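You operate a simulated robot arm through the tools that you are given. There is no shell and no other tool.

You are at the controls of a simulated robot arm. One attempt, no reset.

Task
Brush the crust off the first stand's ring, then clamp plate 13 there instead.
Fine: ring clamped while it is brushed, then laid beyond the stand; brush back in its hole. Set down upright: wire brush. What is to be rubbed or washed off counts as gone when no trace of it is left.

It is judged by the outcome, as a careful person would: the job done as asked, and still so three seconds after it is handed in. It fails if anything else is knocked over, pushed out of place, dropped, spilled or broken.

Robot
A 7-joint arm with a two-finger parallel gripper, fixed in place. Base frame: the origin is at the foot of the arm, x ahead of it, y to its left, z up. Lengths are in mm, angles in degrees, forces in N, time in s.
With the tool pointing down near the work surface it reaches from about 240 to 620 mm from the base axis. Its first joint turns from -66.0 to 66.0 degrees. Payload 2.6 kg.
The tool frame sits at the grasp point between the pads (the TCP): z along the fingers, y along the line on which they close. The tips reach 30 mm beyond it. Largest opening 94 mm; finger width 28, thickness 10; the body of the gripper, 50 by 96 mm, starts 55 mm behind the TCP.
Orientation is told as [roll, pitch, yaw] about the base's x, y, z axes, in that order, counted from this pose: with the fingers straight down and closing along the base's y, the tool's x points along the base's -x, its y along +y and its z along -z.

Tools
- The arm moves only by the tool drive_tool. Its arguments are lists of equal length, an entry for each row: "linear": the shift along the base's x, y, z in units of 500 mm (1.0 is 500 mm), a list of three; "delta_rot": the turn, a rotation vector about the base's x, y, z in units of 90 degrees (1.0 is 90 degrees), a list of three. In form: {"linear": [[tx, ty, tz], ...], "delta_rot": [[wx, wy, wz], ...]}. A call has 1 to 20 rows; each row is the pose to reach, as a shift and turn from the pose commanded when the call began. "fingers" is the opening, from 0 (shut) to 1 (fully open), set as the call begins (left out, the last holds). A call with a number of a shift or a turn outside -1 to 1 is refused whole. Rows are played at 5 a second. More than 50 mm and 8.6 degrees between two rows, or a gripper value outside its range, and nothing of the call is played. A pose out of reach is approached as far as the arm can. The call stops where the force on the tool passes 90 N (or 10 N more than at its start, if that is more) or the arm is blocked; 0.2 s more then pass. The fingers move at their own pace (about 72 mm/s each) and stop on an object; they squeeze with about 36 N. The grip force told is the motor's: it shows also when the fingers shut on nothing. Time passes only in rows, and 0.2 s behind the last, so rows that repeat a pose let the fingers close. It gives the time, the measured TCP pose, the force on the tool (base axes), the opening and the grip force at its end, in the units of the frame above (readings bear some noise), with the torque about the TCP (base axes, N m) and any sound that the robot's microphone picked up.
- Cameras (640 x 400 px; columns grow to the right, rows downward): "scene" is fixed at [3.5, 413.7, 562.9]; the picture's right is [-0.96, -0.29, 0.00], its down [-0.17, 0.56, -0.81] and it looks along [0.23, -0.78, -0.58] (base axes); focal length 239 px, centre (320, 200). "wrist" rides on the gripper at [76, 14, -102] in the tool frame; the picture's right is [-0.18, 0.98, 0.00], its down [-0.75, -0.14, -0.64] and it looks along [-0.63, -0.12, 0.77] (tool axes); focal length 243 px, centre (320, 200). There is no depth. A picture from a camera that has moved, and an enlarged one, comes with that camera's place and axes in the base frame and with its lens.
- get_image(camera): a new picture of that camera. The clock stands still meanwhile.
- inspect(camera, box): a new picture of the part [left, top, right, bottom] of that camera's present view, enlarged. The clock stands still meanwhile.
- finish_job(): hands the job in; it is judged then, once.

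Nothing tells you positions but the pictures and the camera data. Unless the task says otherwise, let go and move clear before handing in.

The tools are called after "Request:" as name(argument=value, ...) on one line, values as JSON. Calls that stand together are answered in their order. drive_tool: Moves the arm, as the interface text tells. Its arguments: {"type":"object","properties":{"linear":{"type":"array"},"delta_rot":{"type":"array"},"fingers":{"type":"number"}},"required":["linear","delta_rot"]} The other tools are called the same way: get_image (camera) takes a picture; inspect (camera, box) takes an enlarged picture of a part of a camera's view; finish_job () hands the job in.

At the start:

```text
time: 0.0
ee_pos: [332.4, -71.0, 403.4]
orientation: [0.0, 0.0, 0.0]
contact_force: [-0.2, -0.1, -0.4]
torque: [0.0, 0.04, 0.01]
opening: 93.9
grasp_force: 0.1
```

scene: 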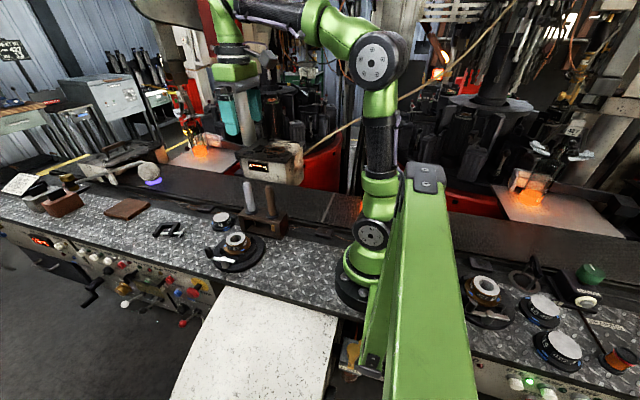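
wrist: 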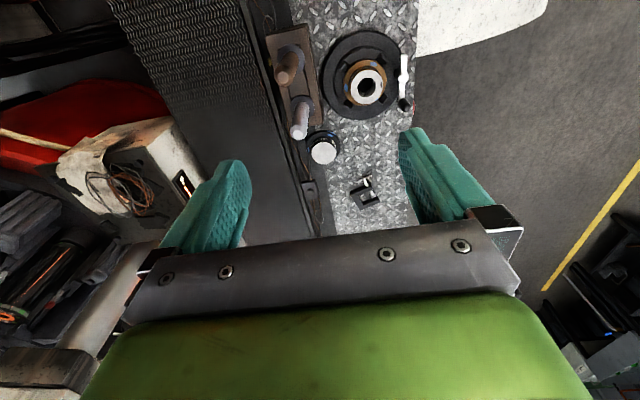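

I see a bench with a stand holding a ring near the arm's front-left, another ring stand to the right of the picture, and several discs. I'll look closer before moving anything.

Request:
inspect(camera="scene", box=[140, 160, 320, 280])

Request:
inspect(camera="scene", box=[440, 240, 640, 390])

Request:
inspect(camera="scene", box=[0, 130, 180, 250])

Request:
inspect(camera="wrist", box=[240, 0, 440, 240])

```text
3.33 times, centred on (230, 220) of scene
camera zoom: at [3.5, 413.7, 562.9], right [-0.96, -0.29, 0.0], down [-0.17, 0.56, -0.81], along [0.23, -0.78, -0.58], focal length 796 px, centre (620, 133)
```

zoom: 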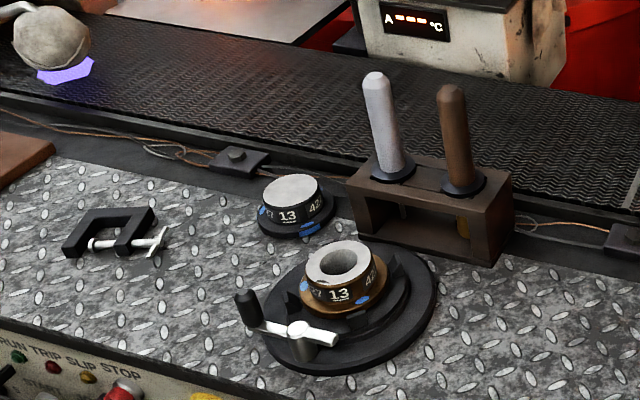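

```text
2.67 times, centred on (540, 315) of scene
camera zoom: at [3.5, 413.7, 562.9], right [-0.96, -0.29, 0.0], down [-0.17, 0.56, -0.81], along [0.23, -0.78, -0.58], focal length 636 px, centre (-267, -107)
```

zoom: 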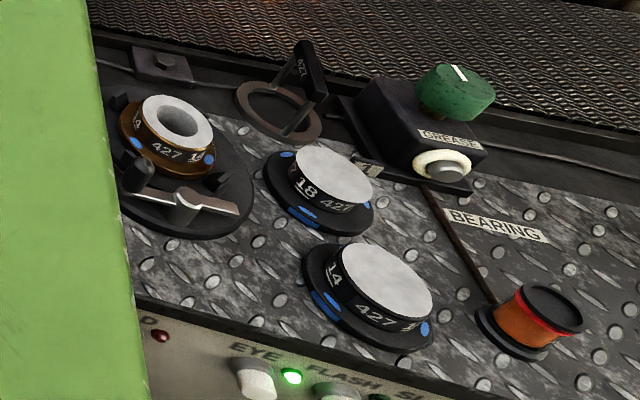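

```text
3.33 times, centred on (90, 190) of scene
camera zoom: at [3.5, 413.7, 562.9], right [-0.96, -0.29, 0.0], down [-0.17, 0.56, -0.81], along [0.23, -0.78, -0.58], focal length 796 px, centre (1087, 233)
```

zoom: 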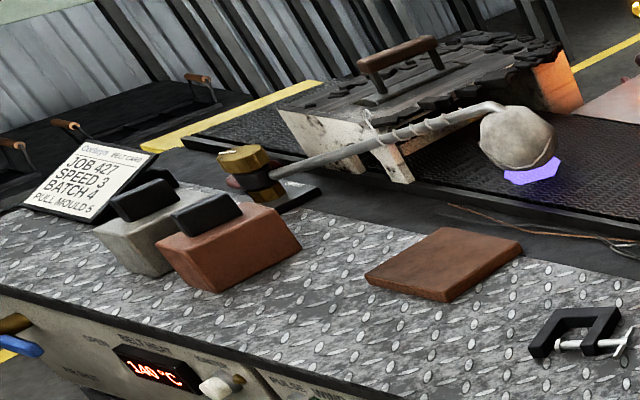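

```text
1.67 times, centred on (340, 120) of wrist
camera zoom: at [257.2, -57.5, 507.7], right [0.18, 0.98, 0.0], down [0.75, -0.14, 0.64], along [0.63, -0.12, -0.77], focal length 404 px, centre (287, 333)
```

zoom: 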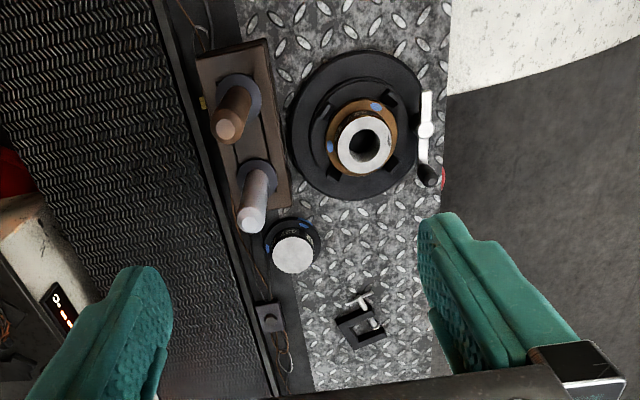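

A stand with a brown-crusted ring sits in front of the arm at about x 390, y -15; a two-handled tool rack and a small disc marked 13 are next to it. The second stand is behind the base, out of reach. I'll zoom in further on the details.

Request:
inspect(camera="scene", box=[200, 225, 280, 275])

Request:
inspect(camera="scene", box=[230, 175, 300, 240])

Request:
inspect(camera="scene", box=[200, 200, 250, 240])

Request:
inspect(camera="wrist", box=[260, 10, 420, 120])

Request:
inspect(camera="scene", box=[0, 160, 60, 200])

```text
8.00 times, centred on (240, 250) of scene
camera zoom: at [3.5, 413.7, 562.9], right [-0.96, -0.29, 0.0], down [-0.17, 0.56, -0.81], along [0.23, -0.78, -0.58], focal length 1909 px, centre (960, -200)
```

zoom: 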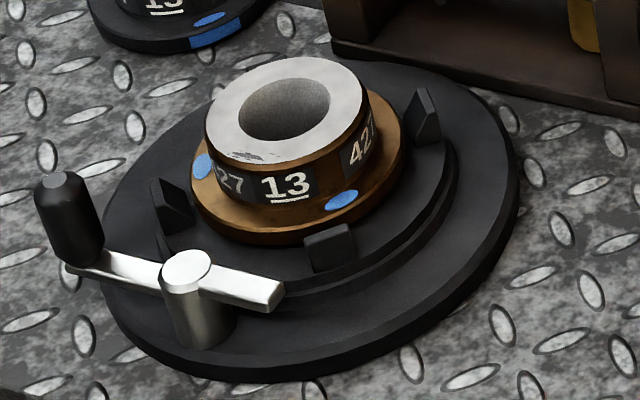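

```text
6.15 times, centred on (265, 208) of scene
camera zoom: at [3.5, 413.7, 562.9], right [-0.96, -0.29, 0.0], down [-0.17, 0.56, -0.81], along [0.23, -0.78, -0.58], focal length 1469 px, centre (658, 154)
```

zoom: 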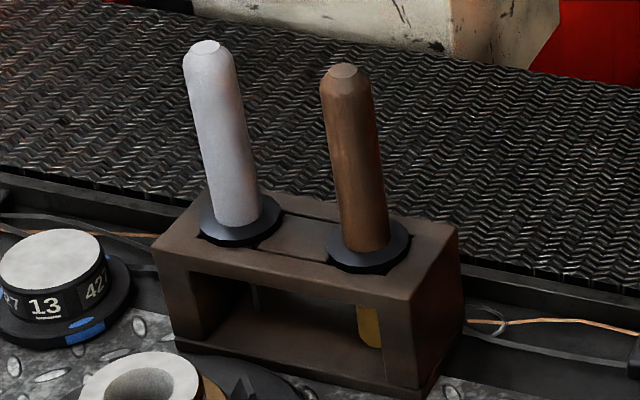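

```text
10.00 times, centred on (225, 220) of scene
camera zoom: at [3.5, 413.7, 562.9], right [-0.96, -0.29, 0.0], down [-0.17, 0.56, -0.81], along [0.23, -0.78, -0.58], focal length 2387 px, centre (1270, 0)
```

zoom: 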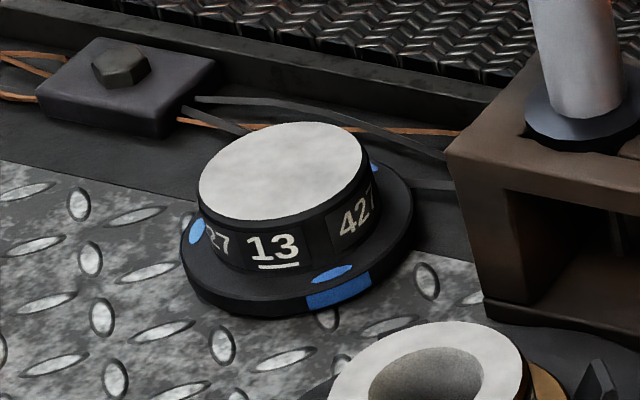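

```text
3.64 times, centred on (340, 65) of wrist
camera zoom: at [257.2, -57.5, 507.7], right [0.18, 0.98, 0.0], down [0.75, -0.14, 0.64], along [0.63, -0.12, -0.77], focal length 882 px, centre (247, 691)
```

zoom: 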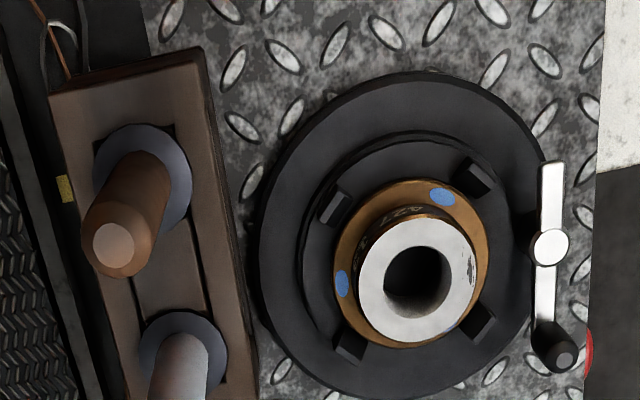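

```text
10.00 times, centred on (30, 180) of scene
camera zoom: at [3.5, 413.7, 562.9], right [-0.96, -0.29, 0.0], down [-0.17, 0.56, -0.81], along [0.23, -0.78, -0.58], focal length 2387 px, centre (3220, 400)
```

zoom: 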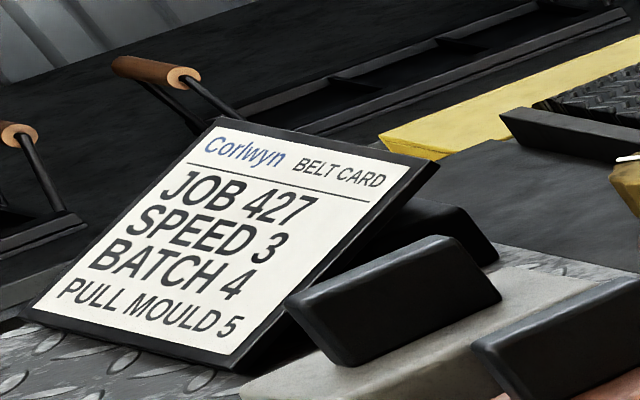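

The ring's stand is at roughly (390, 0), ring top z≈60. Its jaws look open, with gaps to the flange, and a crank with a black knob sits at about (431, 66). The brown-handled tool at (322, -115) shows something brassy underneath, and plate 13 is near (515, -98). I'll move the wrist camera closer for detail.

Request:
drive_tool(linear=[[0.025, 0.019, -0.058], [0.05, 0.038, -0.116], [0.074, 0.057, -0.174], [0.099, 0.075, -0.232], [0.124, 0.094, -0.29], [0.149, 0.113, -0.349], [0.173, 0.132, -0.407], [0.173, 0.132, -0.407]], delta_rot=[[0, 0, 0], [0, 0, 0], [0, 0, 0], [0, 0, 0], [0, 0, 0], [0, 0, 0], [0, 0, 0], [0, 0, 0]])

Request:
get_image(camera="wrist")

Request:
inspect(camera="wrist", box=[220, 0, 460, 150])

Request:
inspect(camera="scene", box=[450, 260, 530, 330])

```text
time: 1.8
ee_pos: [417.2, -3.6, 200.1]
orientation: [0.0, 0.0, 0.0]
contact_force: [0.6, -0.2, 0.3]
torque: [-0.02, -0.01, 0.04]
opening: 93.9
grasp_force: 0.2
```

```text
taken
camera wrist: at [342.0, 9.9, 302.9], right [0.18, 0.98, 0.0], down [0.75, -0.14, 0.64], along [0.63, -0.12, -0.77], focal length 243 px, centre (320, 200)
```

wrist: 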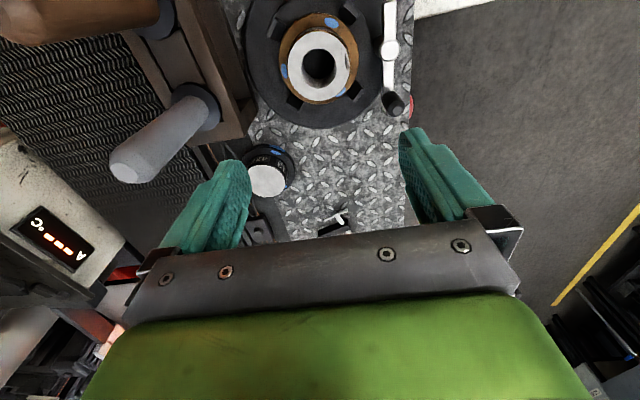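

```text
2.67 times, centred on (340, 75) of wrist
camera zoom: at [342.0, 9.9, 302.9], right [0.18, 0.98, 0.0], down [0.75, -0.14, 0.64], along [0.63, -0.12, -0.77], focal length 647 px, centre (267, 533)
```

zoom: 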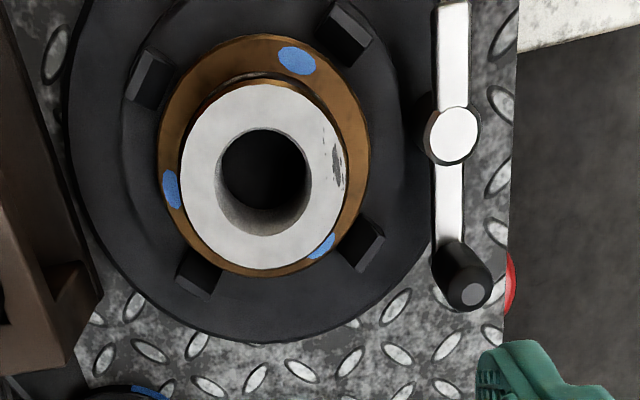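

```text
5.71 times, centred on (490, 295) of scene
camera zoom: at [3.5, 413.7, 562.9], right [-0.96, -0.29, 0.0], down [-0.17, 0.56, -0.81], along [0.23, -0.78, -0.58], focal length 1364 px, centre (-651, -343)
```

zoom: 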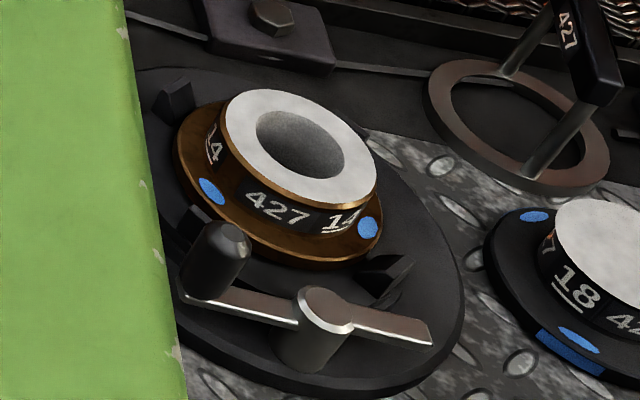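

The crust looks like a small dark patch on the +y side of the ring's white top face. I'll zoom in on that, the jaws and the crank.

Request:
inspect(camera="wrist", box=[280, 20, 370, 110])

Request:
inspect(camera="wrist", box=[370, 0, 430, 120])

Request:
inspect(camera="wrist", box=[0, 0, 250, 190])

```text
4.44 times, centred on (325, 65) of wrist
camera zoom: at [342.0, 9.9, 302.9], right [0.18, 0.98, 0.0], down [0.75, -0.14, 0.64], along [0.63, -0.12, -0.77], focal length 1078 px, centre (298, 800)
```

zoom: 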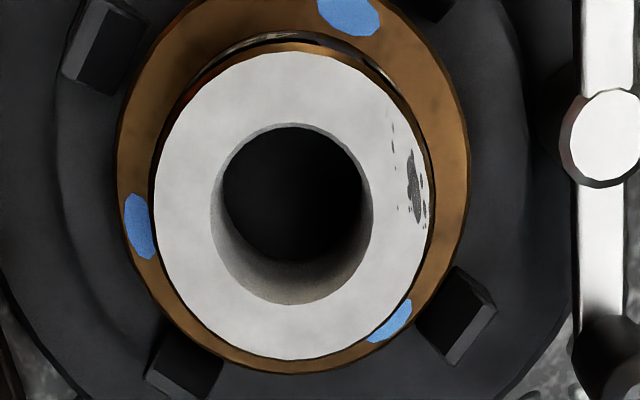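

```text
3.33 times, centred on (400, 60) of wrist
camera zoom: at [342.0, 9.9, 302.9], right [0.18, 0.98, 0.0], down [0.75, -0.14, 0.64], along [0.63, -0.12, -0.77], focal length 809 px, centre (53, 667)
```

zoom: 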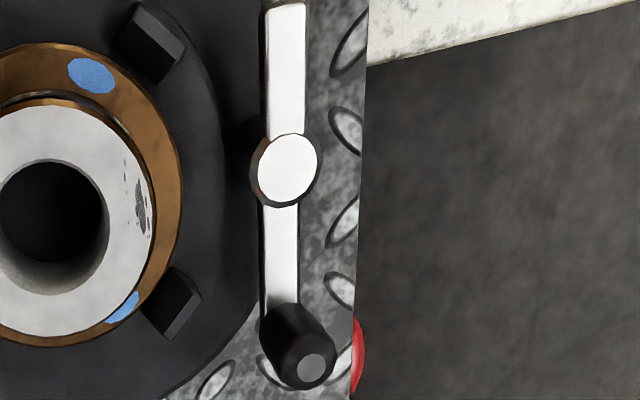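

```text
2.11 times, centred on (125, 95) of wrist
camera zoom: at [342.0, 9.9, 302.9], right [0.18, 0.98, 0.0], down [0.75, -0.14, 0.64], along [0.63, -0.12, -0.77], focal length 511 px, centre (730, 421)
```

zoom: 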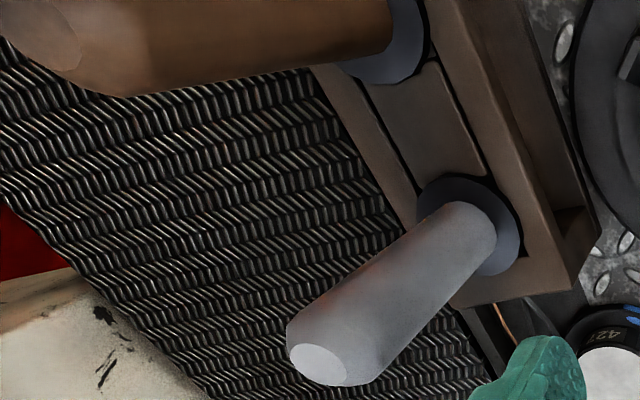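

The crust is a set of dark flecks on the ring's top, around x 375–400, y 19–28. Next I'm checking which rack tool is the wire brush.

Request:
inspect(camera="scene", box=[245, 200, 295, 245])

Request:
inspect(camera="scene", box=[215, 228, 255, 258])

```text
8.89 times, centred on (270, 222) of scene
camera zoom: at [3.5, 413.7, 562.9], right [-0.96, -0.29, 0.0], down [-0.17, 0.56, -0.81], along [0.23, -0.78, -0.58], focal length 2122 px, centre (764, 0)
```

zoom: 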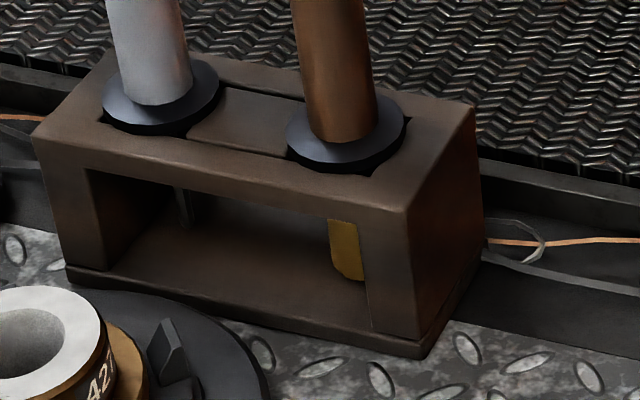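

```text
13.33 times, centred on (235, 243) of scene
camera zoom: at [3.5, 413.7, 562.9], right [-0.96, -0.29, 0.0], down [-0.17, 0.56, -0.81], along [0.23, -0.78, -0.58], focal length 3182 px, centre (1453, -373)
```

zoom: 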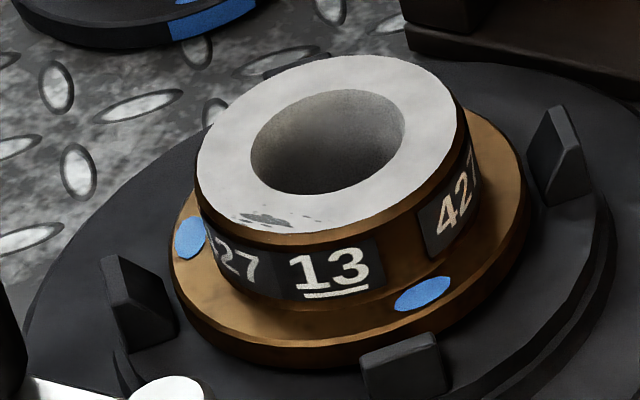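

The brown-handled tool carries a brass end (the likely wire brush), the grey one a thin rod. I'll go up and over the rack to measure the handle's position accurately.

Request:
drive_tool(linear=[[0, 0, 0.08], [0, 0, 0.16], [0, 0, 0.2], [-0.04, -0.065, 0.2], [-0.08, -0.13, 0.2], [-0.114, -0.193, 0.2], [-0.114, -0.193, 0.2]], delta_rot=[[0, 0, 0], [0, 0, 0], [0, 0, 0], [0, 0, 0], [0, 0, 0], [0, 0, 0], [0, 0, 0]])

Request:
inspect(camera="wrist", box=[220, 0, 420, 160])

Request:
get_image(camera="wrist")

```text
time: 3.4
ee_pos: [361.0, -102.7, 302.8]
orientation: [0.0, 0.0, 0.0]
contact_force: [0.4, 0.2, 0.3]
torque: [0.01, 0.02, 0.0]
opening: 94.0
grasp_force: 0.2
```

```text
2.50 times, centred on (320, 80) of wrist
camera zoom: at [284.7, -89.5, 405.9], right [0.18, 0.98, 0.0], down [0.75, -0.14, 0.64], along [0.63, -0.12, -0.77], focal length 606 px, centre (320, 500)
```

zoom: 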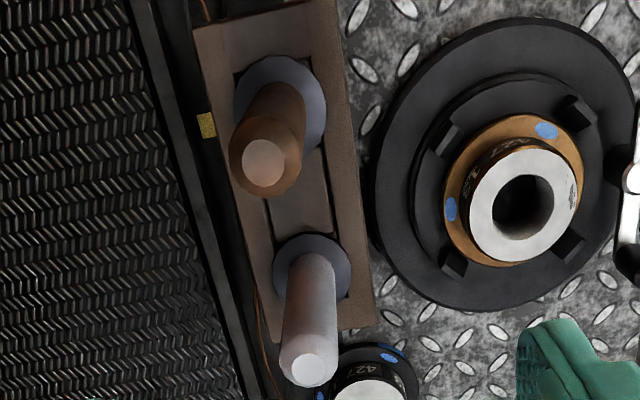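

```text
taken
camera wrist: at [284.7, -89.5, 405.9], right [0.18, 0.98, 0.0], down [0.75, -0.14, 0.64], along [0.63, -0.12, -0.77], focal length 243 px, centre (320, 200)
```

wrist: 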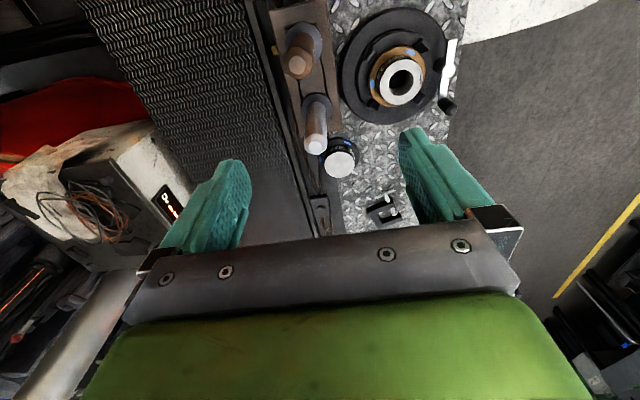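

The brush axis is at about (322, -115), handle top z≈185. Before brushing, the ring must be clamped, so I'll go over to the crank knob at about (433, 66), with the fingers partly closed, and look again from close above.

Request:
drive_tool(linear=[[0.0356, 0.084, 0], [0.071, 0.1675, 0], [0.107, 0.251, 0], [0.1422, 0.335, 0], [0.1422, 0.335, -0.08], [0.1422, 0.335, -0.16], [0.1422, 0.335, -0.24], [0.1422, 0.335, -0.3], [0.1422, 0.335, -0.3], [0.1422, 0.335, -0.3]], delta_rot=[[0, 0, 0], [0, 0, 0], [0, 0, 0], [0, 0, 0], [0, 0, 0], [0, 0, 0], [0, 0, 0], [0, 0, 0], [0, 0, 0], [0, 0, 0]], fingers=0.43)

Request:
get_image(camera="wrist")

Request:
get_image(camera="scene")

```text
time: 5.6
ee_pos: [433.2, 66.0, 151.6]
orientation: [0.1, -0.1, 0.1]
contact_force: [0.1, 0.2, -0.3]
torque: [-0.01, -0.01, -0.04]
opening: 40.2
grasp_force: 0.1
```

```text
taken
camera wrist: at [357.6, 80.1, 254.0], right [0.18, 0.98, 0.0], down [0.75, -0.14, 0.64], along [0.63, -0.12, -0.77], focal length 243 px, centre (320, 200)
```

wrist: 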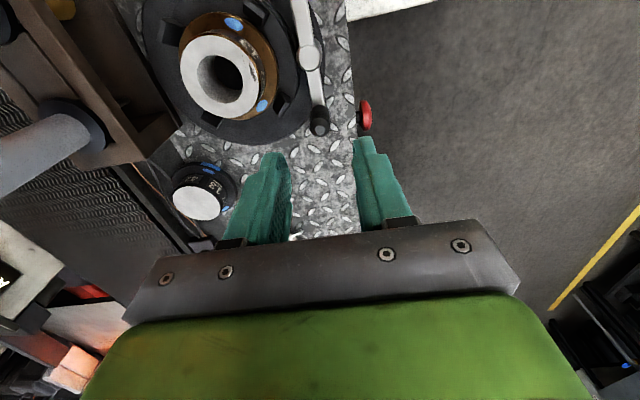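

```text
taken
```

scene: 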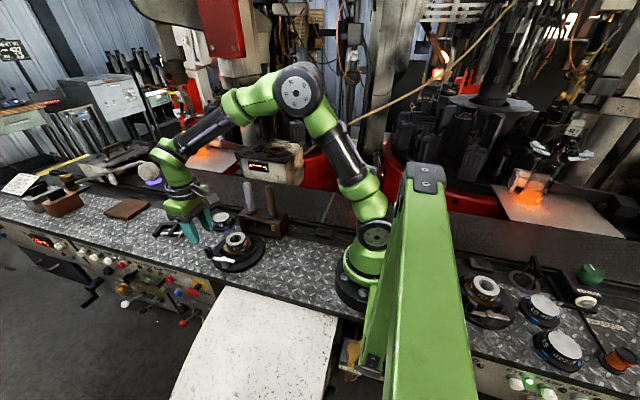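

The knob appears right where I expected, between the fingers. I'll zoom in to refine before descending.

Request:
inspect(camera="wrist", box=[270, 20, 380, 150])

Request:
inspect(camera="scene", box=[170, 210, 270, 280])

```text
3.08 times, centred on (325, 85) of wrist
camera zoom: at [357.6, 80.1, 254.0], right [0.18, 0.98, 0.0], down [0.75, -0.14, 0.64], along [0.63, -0.12, -0.77], focal length 746 px, centre (305, 554)
```

zoom: 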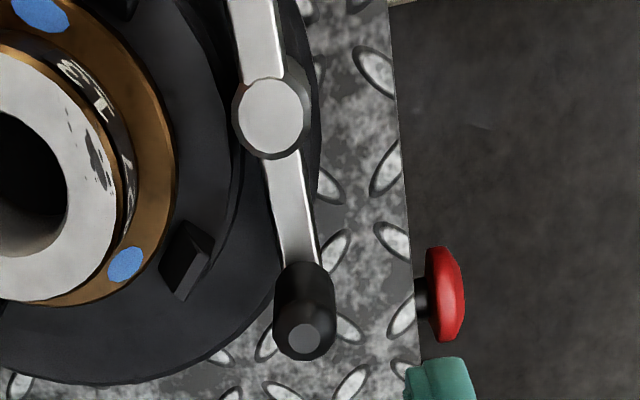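

```text
5.71 times, centred on (220, 245) of scene
camera zoom: at [3.5, 413.7, 562.9], right [-0.96, -0.29, 0.0], down [-0.17, 0.56, -0.81], along [0.23, -0.78, -0.58], focal length 1364 px, centre (891, -57)
```

zoom: 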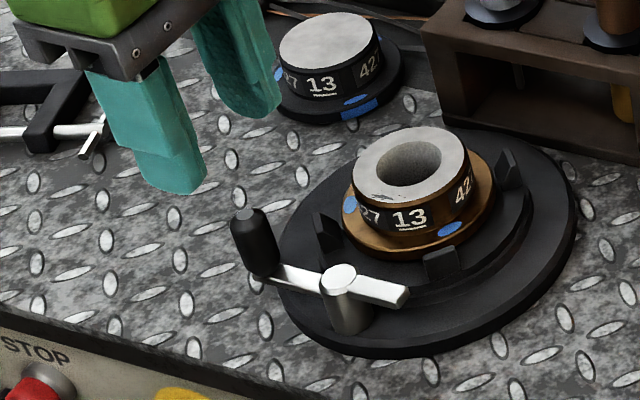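

The knob is centred near (434, 66) with its top at about z 77. I'll descend so the tips are around z 56 and close on it.

Request:
drive_tool(linear=[[0.001, 0, -0.04], [0.002, 0, -0.08], [0.002, 0, -0.115], [0.002, 0, -0.128], [0.002, 0, -0.128]], delta_rot=[[0, 0, 0], [0, 0, 0], [0, 0, 0], [0, 0, 0], [0, 0, 0]])

Request:
drive_tool(linear=[[0, 0, 0], [0, 0, 0], [0, 0, 0]], delta_rot=[[0, 0, 0], [0, 0, 0], [0, 0, 0]], fingers=0.0)

Request:
inspect(camera="scene", box=[170, 190, 270, 280])

Request:
get_image(camera="wrist")

```text
time: 6.8
ee_pos: [433.3, 65.9, 86.3]
orientation: [0.0, 0.0, 0.1]
contact_force: [-0.3, 0.0, 0.6]
torque: [0.0, -0.01, -0.01]
opening: 40.3
grasp_force: 0.1
```

```text
time: 7.6
ee_pos: [434.2, 65.7, 86.8]
orientation: [-0.2, 0.0, 0.1]
contact_force: [1.4, 1.9, -2.4]
torque: [0.06, -0.13, -0.07]
opening: 16.2
grasp_force: 45.0
```

```text
4.44 times, centred on (220, 235) of scene
camera zoom: at [3.6, 413.7, 562.9], right [-0.96, -0.29, 0.0], down [-0.17, 0.56, -0.81], along [0.23, -0.78, -0.58], focal length 1061 px, centre (764, 44)
```

zoom: 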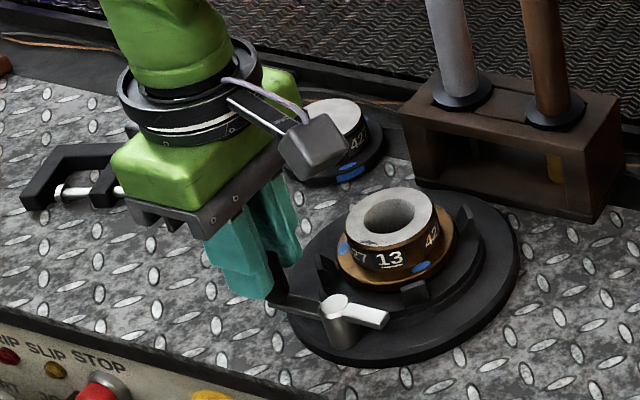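

```text
taken
camera wrist: at [358.9, 79.8, 189.8], right [0.18, 0.98, 0.0], down [0.75, -0.14, 0.64], along [0.63, -0.12, -0.77], focal length 243 px, centre (320, 200)
```

wrist: 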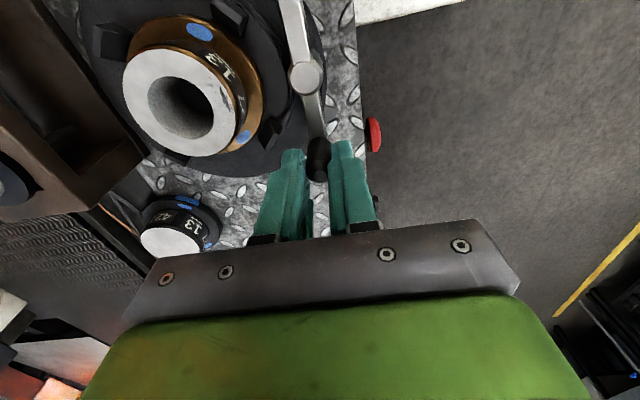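

The knob is gripped (16 mm). I'll test the crank gently outward (counter-clockwise) by 10° and read the force.

Request:
drive_tool(linear=[[-0.0001, 0.0038, 0], [-0.0003, 0.0076, 0], [-0.0007, 0.0114, 0], [-0.0013, 0.0151, 0], [-0.0013, 0.0151, 0]], delta_rot=[[0, 0, 0.0278], [0, 0, 0.0556], [0, 0, 0.0833], [0, 0, 0.1111], [0, 0, 0.1111]])

Request:
inspect(camera="wrist", box=[80, 0, 400, 200])

```text
time: 8.8
ee_pos: [434.2, 73.1, 87.3]
orientation: [0.0, -0.1, 10.1]
contact_force: [8.4, 3.9, -3.1]
torque: [-0.02, 0.77, -0.12]
opening: 16.2
grasp_force: 45.1
```

```text
2.00 times, centred on (240, 100) of wrist
camera zoom: at [356.8, 73.8, 189.7], right [0.01, 1.0, 0.0], down [0.77, -0.01, 0.64], along [0.64, -0.01, -0.77], focal length 485 px, centre (480, 400)
```

zoom: 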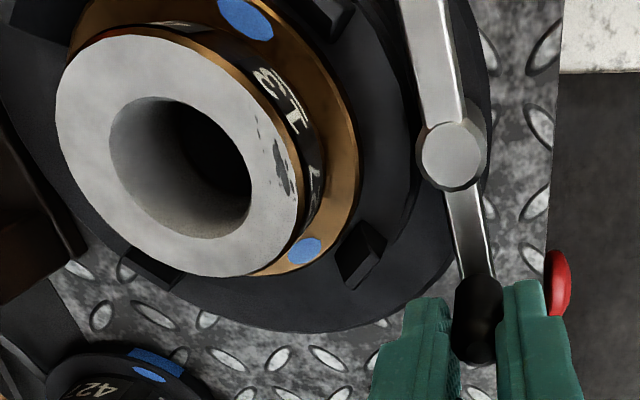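

The crank moves freely this way. I'll continue outward to about 40° in small steps.

Request:
drive_tool(linear=[[-0.0013, 0.0059, 0], [-0.0029, 0.0118, 0], [-0.005, 0.0175, 0], [-0.0075, 0.023, 0], [-0.0103, 0.0284, 0], [-0.0136, 0.0336, 0], [-0.019, 0.0408, 0], [-0.019, 0.0408, 0]], delta_rot=[[0, 0, 0.0444], [0, 0, 0.0889], [0, 0, 0.1333], [0, 0, 0.1778], [0, 0, 0.2222], [0, 0, 0.2667], [0, 0, 0.3333], [0, 0, 0.3333]])

Request:
inspect(camera="wrist", box=[80, 0, 400, 200])

Request:
inspect(camera="scene", box=[190, 210, 280, 280])

```text
time: 10.6
ee_pos: [424.8, 93.6, 86.6]
orientation: [0.0, 0.0, 40.3]
contact_force: [12.0, 10.5, -13.9]
torque: [0.38, -0.45, 0.0]
opening: 16.1
grasp_force: 44.8
```

```text
2.00 times, centred on (240, 100) of wrist
camera zoom: at [357.5, 55.3, 189.9], right [-0.49, 0.87, 0.0], down [0.67, 0.38, 0.64], along [0.56, 0.32, -0.77], focal length 485 px, centre (480, 400)
```

zoom: 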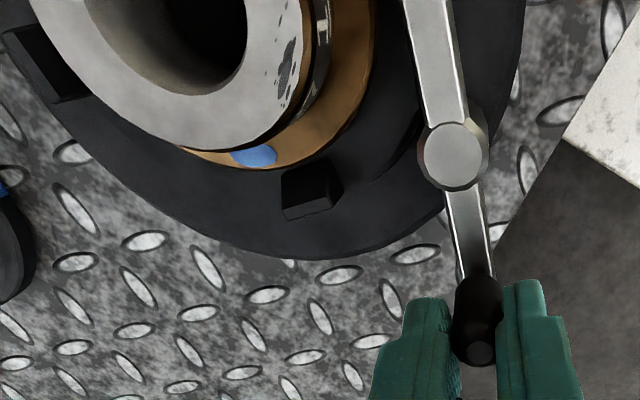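

```text
5.71 times, centred on (235, 245) of scene
camera zoom: at [3.6, 413.7, 562.9], right [-0.96, -0.29, 0.0], down [-0.17, 0.56, -0.81], along [0.23, -0.78, -0.58], focal length 1364 px, centre (806, -57)
```

zoom: 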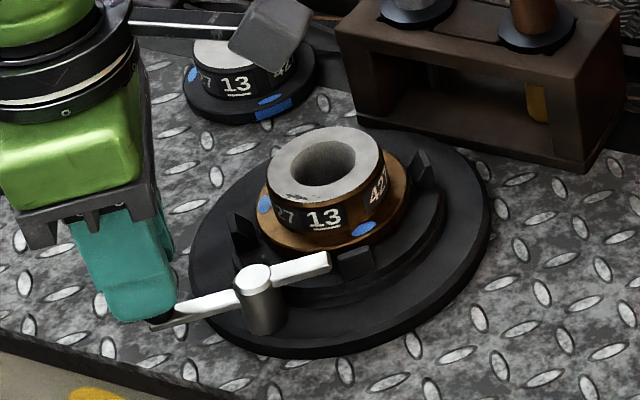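

No resistance beyond a slight radial pull. I'll check whether the jaws have moved, using the same zoom as at the start.

Request:
inspect(camera="scene", box=[200, 225, 280, 275])

```text
8.00 times, centred on (240, 250) of scene
camera zoom: at [3.6, 413.7, 562.9], right [-0.96, -0.29, 0.0], down [-0.17, 0.56, -0.81], along [0.23, -0.78, -0.58], focal length 1909 px, centre (960, -200)
```

zoom: 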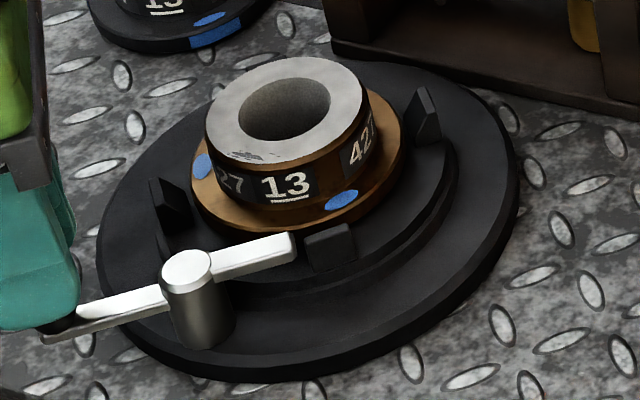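

The jaws haven't moved; it may be that the short end of the lever swings over the flange. I'll continue the turn to about 68° and look again.

Request:
drive_tool(linear=[[-0.0029, 0.0056, 0], [-0.0074, 0.0099, 0], [-0.0121, 0.0139, 0], [-0.0171, 0.0175, 0], [-0.0223, 0.0208, 0], [-0.0278, 0.0237, 0], [-0.0334, 0.0262, 0], [-0.0334, 0.0262, 0]], delta_rot=[[0, 0, 0.0444], [0, 0, 0.0889], [0, 0, 0.1333], [0, 0, 0.1778], [0, 0, 0.2222], [0, 0, 0.2667], [0, 0, 0.3111], [0, 0, 0.3111]])

Request:
inspect(camera="wrist", box=[80, 0, 400, 200])

Request:
inspect(camera="scene", box=[200, 225, 280, 275])

```text
time: 12.4
ee_pos: [407.2, 106.2, 87.5]
orientation: [0.2, 0.0, 68.0]
contact_force: [6.8, 9.9, -18.6]
torque: [0.94, -0.44, 0.12]
opening: 16.0
grasp_force: 45.1
```

```text
2.00 times, centred on (240, 100) of wrist
camera zoom: at [366.3, 41.0, 190.2], right [-0.84, 0.54, 0.0], down [0.41, 0.65, 0.64], along [0.34, 0.54, -0.77], focal length 485 px, centre (480, 400)
```

zoom: 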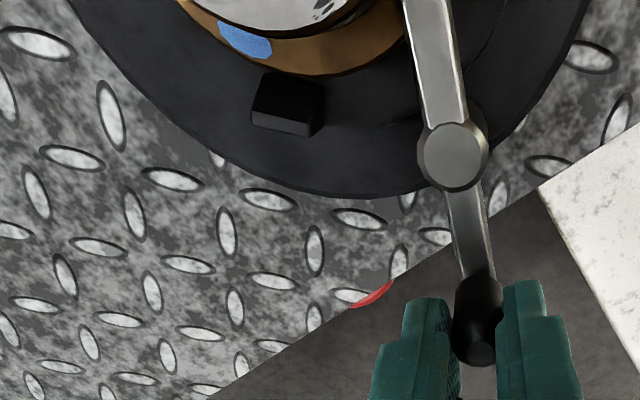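

```text
8.00 times, centred on (240, 250) of scene
camera zoom: at [3.6, 413.7, 562.9], right [-0.96, -0.29, 0.0], down [-0.17, 0.56, -0.81], along [0.23, -0.78, -0.58], focal length 1909 px, centre (960, -200)
```

zoom: 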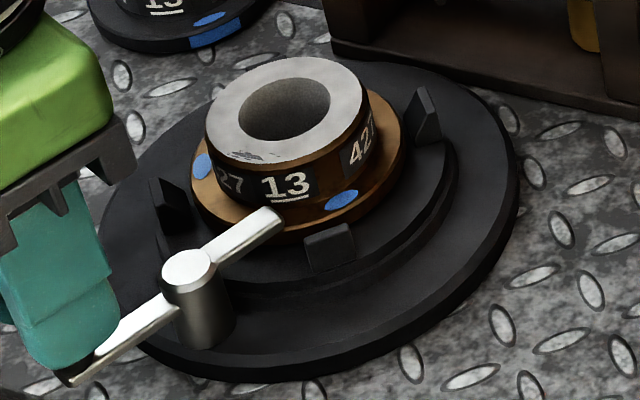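

The lever's short end is indeed swinging over the ring's flange, so this is a swing clamp. I'll continue to about 88°, easing slightly outward and down, and watch for a stop.

Request:
drive_tool(linear=[[-0.0052, 0.004, -0.0005], [-0.0113, 0.0058, -0.001], [-0.0175, 0.0071, -0.0015], [-0.0237, 0.008, -0.002], [-0.03, 0.0084, -0.002], [-0.03, 0.0084, -0.002]], delta_rot=[[0, 0, 0.0444], [0, 0, 0.0889], [0, 0, 0.1333], [0, 0, 0.1778], [0, 0, 0.2222], [0, 0, 0.2222]])

Request:
get_image(camera="wrist")

Request:
inspect(camera="scene", box=[200, 225, 280, 275])

```text
time: 13.8
ee_pos: [393.0, 111.8, 87.4]
orientation: [0.0, 0.0, 88.0]
contact_force: [-3.3, -2.8, -1.7]
torque: [-0.25, 0.13, -0.1]
opening: 16.0
grasp_force: 44.9
```

```text
taken
camera wrist: at [376.3, 34.1, 190.2], right [-0.98, 0.22, 0.0], down [0.17, 0.75, 0.64], along [0.14, 0.63, -0.77], focal length 243 px, centre (320, 200)
```

wrist: 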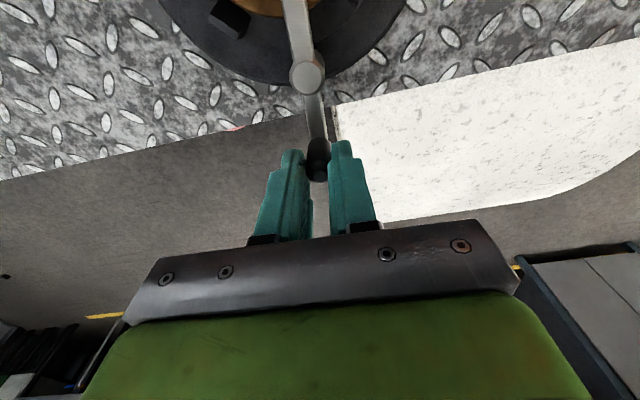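

```text
8.00 times, centred on (240, 250) of scene
camera zoom: at [3.6, 413.7, 562.9], right [-0.96, -0.29, 0.0], down [-0.17, 0.56, -0.81], along [0.23, -0.78, -0.58], focal length 1909 px, centre (960, -200)
```

zoom: 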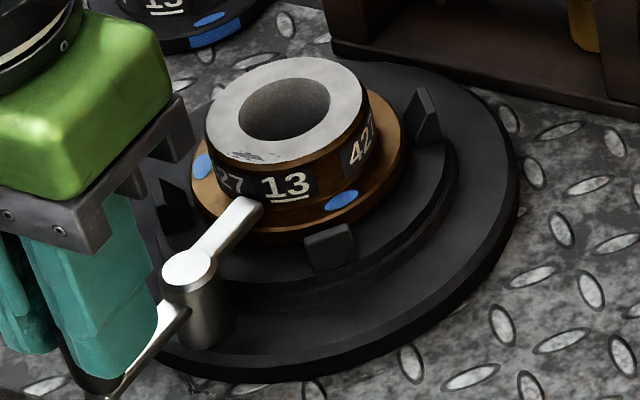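

The lever is now over the flange, nearly radial. I'll push a little further to find whether there is a stop.

Request:
drive_tool(linear=[[-0.0032, 0.0, 0], [-0.0064, 0.0, 0], [-0.0127, -0.0004, 0], [-0.0127, -0.0004, 0]], delta_rot=[[0, 0, 0.0222], [0, 0, 0.0444], [0, 0, 0.0889], [0, 0, 0.0889]])

Request:
inspect(camera="scene", box=[200, 225, 280, 275])

```text
time: 14.8
ee_pos: [389.5, 111.9, 86.5]
orientation: [-0.5, 0.0, 96.4]
contact_force: [34.1, -0.9, -29.9]
torque: [0.26, -0.32, 0.08]
opening: 16.5
grasp_force: 44.7
```

```text
8.00 times, centred on (240, 250) of scene
camera zoom: at [3.7, 413.7, 562.9], right [-0.96, -0.29, 0.0], down [-0.17, 0.56, -0.81], along [0.23, -0.78, -0.58], focal length 1909 px, centre (960, -200)
```

zoom: 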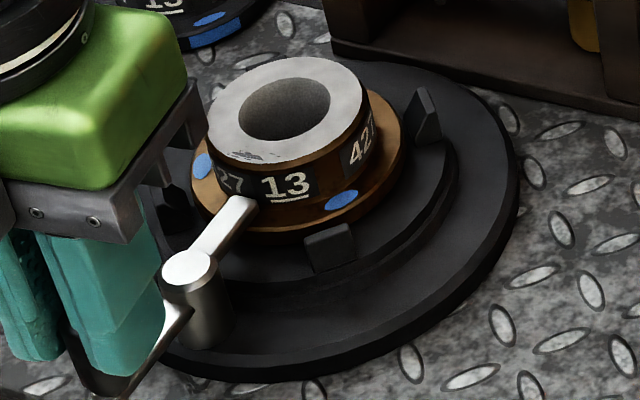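

The crank hits its stop at about 90°, with the lever end over the flange, so the ring is clamped. I'll ease off, release the knob and lift clear.

Request:
drive_tool(linear=[[0.006, 0.0002, 0], [0.0084, 0.0004, 0], [0.0084, 0.0004, 0]], delta_rot=[[0, 0, -0.05], [0, 0, -0.0667], [0, 0, -0.0667]])

Request:
drive_tool(linear=[[0, 0, 0], [0, 0, 0], [0, 0, 0.04], [0, 0, 0.1], [0, 0, 0.18], [0, 0, 0.26], [0, 0, 0.26]], delta_rot=[[0, 0, 0], [0, 0, 0], [0, 0, 0], [0, 0, 0], [0, 0, 0], [0, 0, 0], [0, 0, 0]], fingers=0.43)

Request:
inspect(camera="scene", box=[190, 210, 290, 285])

Request:
get_image(camera="wrist")

```text
time: 15.6
ee_pos: [389.7, 111.4, 88.4]
orientation: [0.0, 0.0, 89.8]
contact_force: [-5.4, -10.0, 25.6]
torque: [-0.53, 0.2, -0.14]
opening: 16.3
grasp_force: 44.8
```

```text
time: 17.2
ee_pos: [390.6, 109.0, 213.8]
orientation: [0.0, 0.0, 90.0]
contact_force: [0.3, -0.4, 0.6]
torque: [-0.02, 0.0, -0.02]
opening: 40.6
grasp_force: 0.0
```

```text
5.33 times, centred on (240, 248) of scene
camera zoom: at [3.5, 413.7, 562.9], right [-0.96, -0.29, 0.0], down [-0.17, 0.56, -0.81], along [0.23, -0.78, -0.58], focal length 1273 px, centre (747, -53)
```

zoom: 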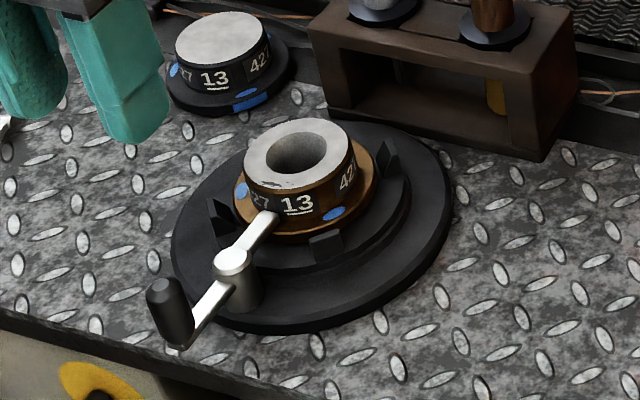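

```text
taken
camera wrist: at [376.9, 33.0, 316.9], right [-0.98, 0.18, 0.0], down [0.14, 0.75, 0.64], along [0.12, 0.63, -0.77], focal length 243 px, centre (320, 200)
```

wrist: 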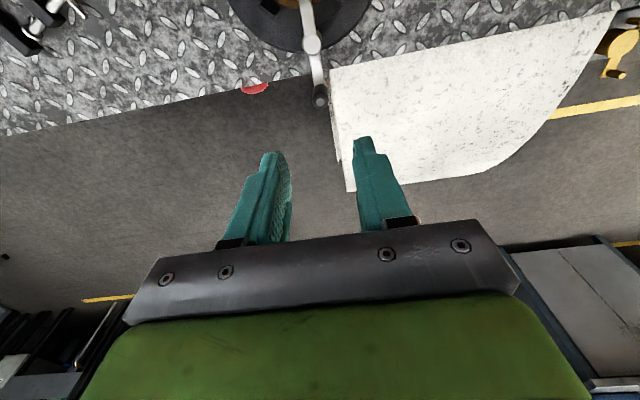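

The lever stays put and the ring is clamped. Now I'll move over to the brown-handled brush, turning the gripper back to yaw 0 on the way.

Request:
drive_tool(linear=[[-0.0113, -0.0377, 0.03], [-0.0227, -0.0754, 0.06], [-0.034, -0.1131, 0.09], [-0.0453, -0.1508, 0.09], [-0.0567, -0.1885, 0.09], [-0.068, -0.2262, 0.09], [-0.0793, -0.264, 0.09], [-0.0907, -0.3017, 0.09], [-0.102, -0.3394, 0.09], [-0.1133, -0.3771, 0.09], [-0.1247, -0.4148, 0.09], [-0.136, -0.4525, 0.09], [-0.136, -0.4525, 0.09], [-0.136, -0.4525, 0.09]], delta_rot=[[0, 0, -0.0833], [0, 0, -0.1667], [0, 0, -0.25], [0, 0, -0.3333], [0, 0, -0.4167], [0, 0, -0.5], [0, 0, -0.5833], [0, 0, -0.6667], [0, 0, -0.75], [0, 0, -0.8333], [0, 0, -0.9167], [0, 0, -1.0], [0, 0, -1.0], [0, 0, -1.0]], fingers=0.64)

Request:
get_image(camera="wrist")

Request:
get_image(camera="scene")

```text
time: 20.2
ee_pos: [321.9, -115.7, 261.9]
orientation: [0.0, 0.0, -0.1]
contact_force: [-0.2, -0.3, 0.4]
torque: [0.0, -0.02, 0.01]
opening: 60.2
grasp_force: 0.0
```

```text
taken
camera wrist: at [246.5, -101.3, 364.9], right [0.19, 0.98, 0.0], down [0.75, -0.14, 0.64], along [0.63, -0.12, -0.77], focal length 243 px, centre (320, 200)
```

wrist: 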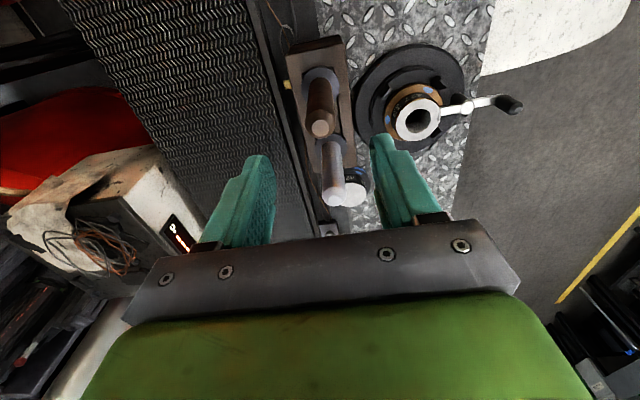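

```text
taken
```

scene: 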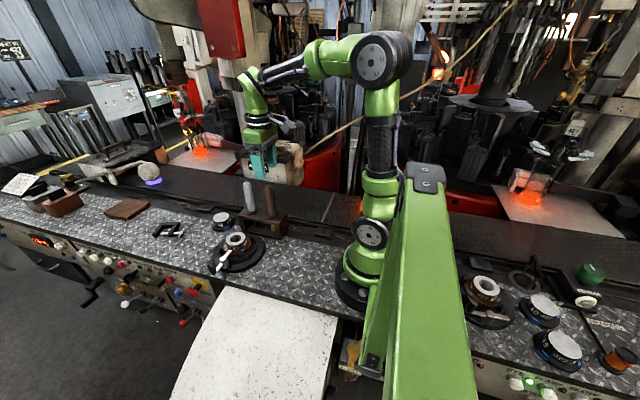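

The handle top lines up under the TCP at about (322.5, -115). I'll descend to z 142 and close on the handle.

Request:
drive_tool(linear=[[0.0005, 0, -0.06], [0.001, 0, -0.12], [0.001, 0, -0.17], [0.001, 0, -0.21], [0.001, 0, -0.236], [0.001, 0, -0.236]], delta_rot=[[0, 0, 0], [0, 0, 0], [0, 0, 0], [0, 0, 0], [0, 0, 0], [0, 0, 0]])

Request:
inspect(camera="scene", box=[220, 160, 320, 240])

Request:
get_image(camera="wrist")

```text
time: 21.6
ee_pos: [323.2, -117.9, 141.8]
orientation: [0.0, 0.0, -0.1]
contact_force: [0.7, 1.2, -0.1]
torque: [0.02, -0.03, -0.01]
opening: 60.4
grasp_force: 0.1
```

```text
5.00 times, centred on (270, 200) of scene
camera zoom: at [3.5, 413.7, 562.9], right [-0.96, -0.29, 0.0], down [-0.17, 0.56, -0.81], along [0.23, -0.78, -0.58], focal length 1193 px, centre (570, 200)
```

zoom: 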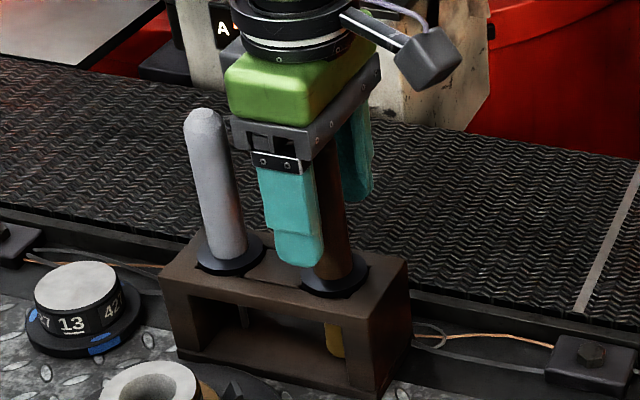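

```text
taken
camera wrist: at [247.5, -102.9, 245.5], right [0.18, 0.98, 0.0], down [0.75, -0.14, 0.64], along [0.63, -0.12, -0.77], focal length 243 px, centre (320, 200)
```

wrist: 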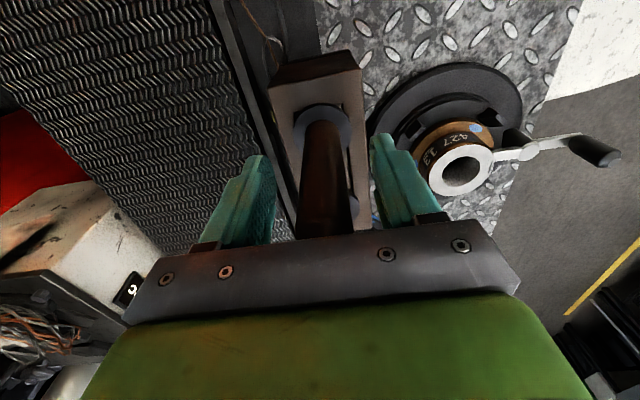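

The handle is between the fingers with nothing touching. I'll close on it.

Request:
drive_tool(linear=[[0, 0, 0], [0, 0, 0], [0, 0, 0], [0, 0, 0]], delta_rot=[[0, 0, 0], [0, 0, 0], [0, 0, 0], [0, 0, 0]], fingers=0.0)

Request:
inspect(camera="scene", box=[220, 160, 320, 240])

```text
time: 22.6
ee_pos: [322.5, -115.7, 142.9]
orientation: [0.0, -0.1, 0.1]
contact_force: [0.7, 0.2, 0.1]
torque: [0.0, -0.03, -0.01]
opening: 24.0
grasp_force: 35.8
```

```text
5.00 times, centred on (270, 200) of scene
camera zoom: at [3.5, 413.7, 562.9], right [-0.96, -0.29, 0.0], down [-0.17, 0.56, -0.81], along [0.23, -0.78, -0.58], focal length 1193 px, centre (570, 200)
```

zoom: 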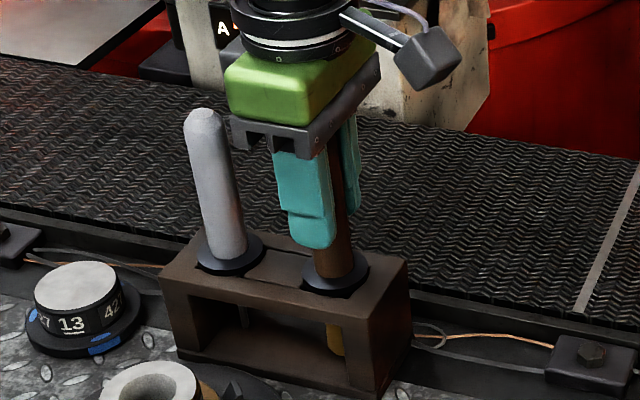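

Gripped at 24 mm. I'll lift straight up 110 mm and check what's on its end.

Request:
drive_tool(linear=[[0, 0, 0.02], [0, 0, 0.05], [0, 0, 0.09], [0, 0, 0.14], [0, 0, 0.18], [0, 0, 0.22], [0, 0, 0.22], [0, 0, 0.22]], delta_rot=[[0, 0, 0], [0, 0, 0], [0, 0, 0], [0, 0, 0], [0, 0, 0], [0, 0, 0], [0, 0, 0], [0, 0, 0]])

Request:
inspect(camera="scene", box=[220, 140, 320, 240])

Request:
inspect(camera="wrist", box=[260, 80, 400, 200])

```text
time: 24.4
ee_pos: [322.4, -115.6, 253.2]
orientation: [0.0, 0.0, 0.0]
contact_force: [-0.1, 0.2, -1.0]
torque: [0.01, 0.05, 0.01]
opening: 23.8
grasp_force: 36.0
```

```text
4.00 times, centred on (270, 190) of scene
camera zoom: at [3.5, 413.7, 562.9], right [-0.96, -0.29, 0.0], down [-0.17, 0.56, -0.81], along [0.23, -0.78, -0.58], focal length 955 px, centre (520, 240)
```

zoom: 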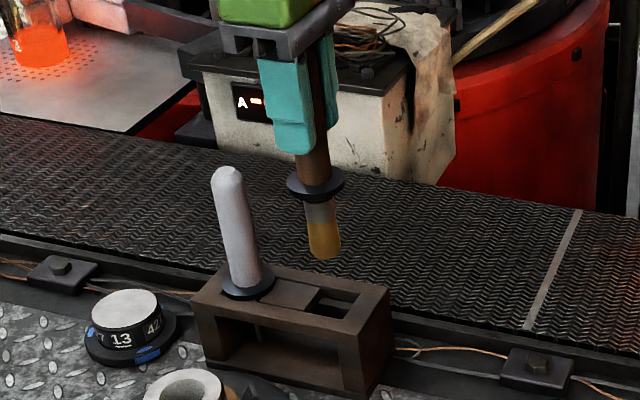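

```text
3.33 times, centred on (330, 140) of wrist
camera zoom: at [246.6, -102.2, 356.4], right [0.18, 0.98, 0.0], down [0.75, -0.14, 0.64], along [0.63, -0.12, -0.77], focal length 809 px, centre (287, 400)
```

zoom: 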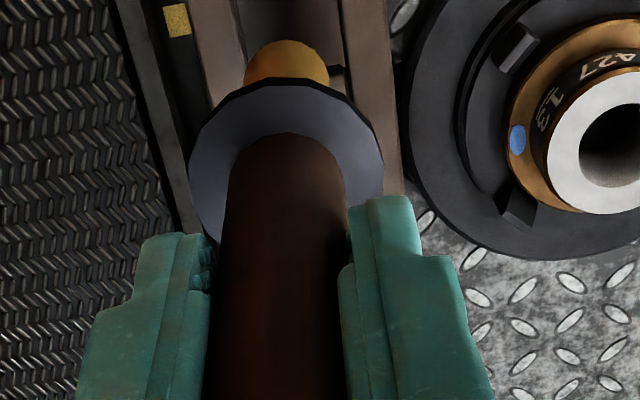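

It's the wire brush (ferrule and brass bristles), tip about 131 mm below the TCP. I'll carry it over the crusted spot at (388, 23) and stop about 14 mm above the ring.

Request:
drive_tool(linear=[[0.02, 0.06, 0], [0.06, 0.13, 0], [0.1, 0.205, 0], [0.131, 0.276, 0], [0.131, 0.276, -0.05], [0.131, 0.276, -0.094], [0.131, 0.276, -0.094], [0.131, 0.276, -0.094]], delta_rot=[[0, 0, 0], [0, 0, 0], [0, 0, 0], [0, 0, 0], [0, 0, 0], [0, 0, 0], [0, 0, 0], [0, 0, 0]])

Request:
inspect(camera="scene", box=[190, 180, 290, 280])

Request:
get_image(camera="wrist")

```text
time: 26.2
ee_pos: [387.0, 23.1, 205.0]
orientation: [0.0, -0.1, 0.0]
contact_force: [-0.4, -0.1, -1.5]
torque: [-0.02, 0.0, 0.03]
opening: 23.7
grasp_force: 35.8
```

```text
4.00 times, centred on (240, 230) of scene
camera zoom: at [3.5, 413.7, 562.9], right [-0.96, -0.29, 0.0], down [-0.17, 0.56, -0.81], along [0.23, -0.78, -0.58], focal length 955 px, centre (640, 80)
```

zoom: 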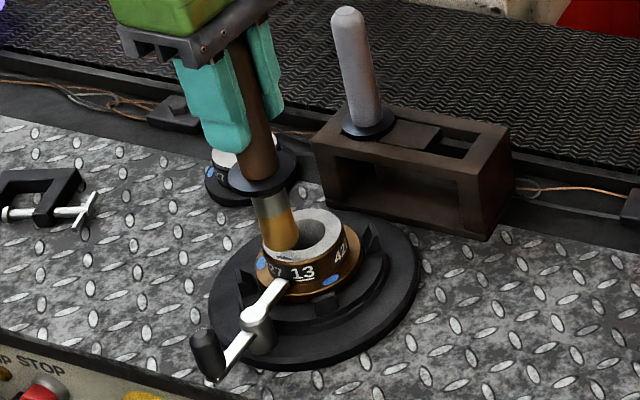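

```text
taken
camera wrist: at [312.0, 37.2, 308.4], right [0.18, 0.98, 0.0], down [0.75, -0.14, 0.64], along [0.63, -0.12, -0.77], focal length 243 px, centre (320, 200)
```

wrist: 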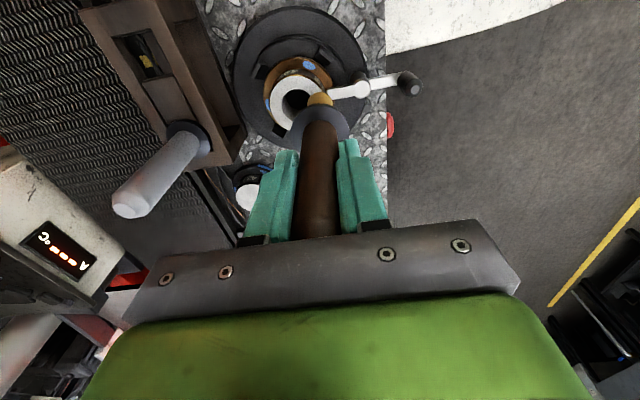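

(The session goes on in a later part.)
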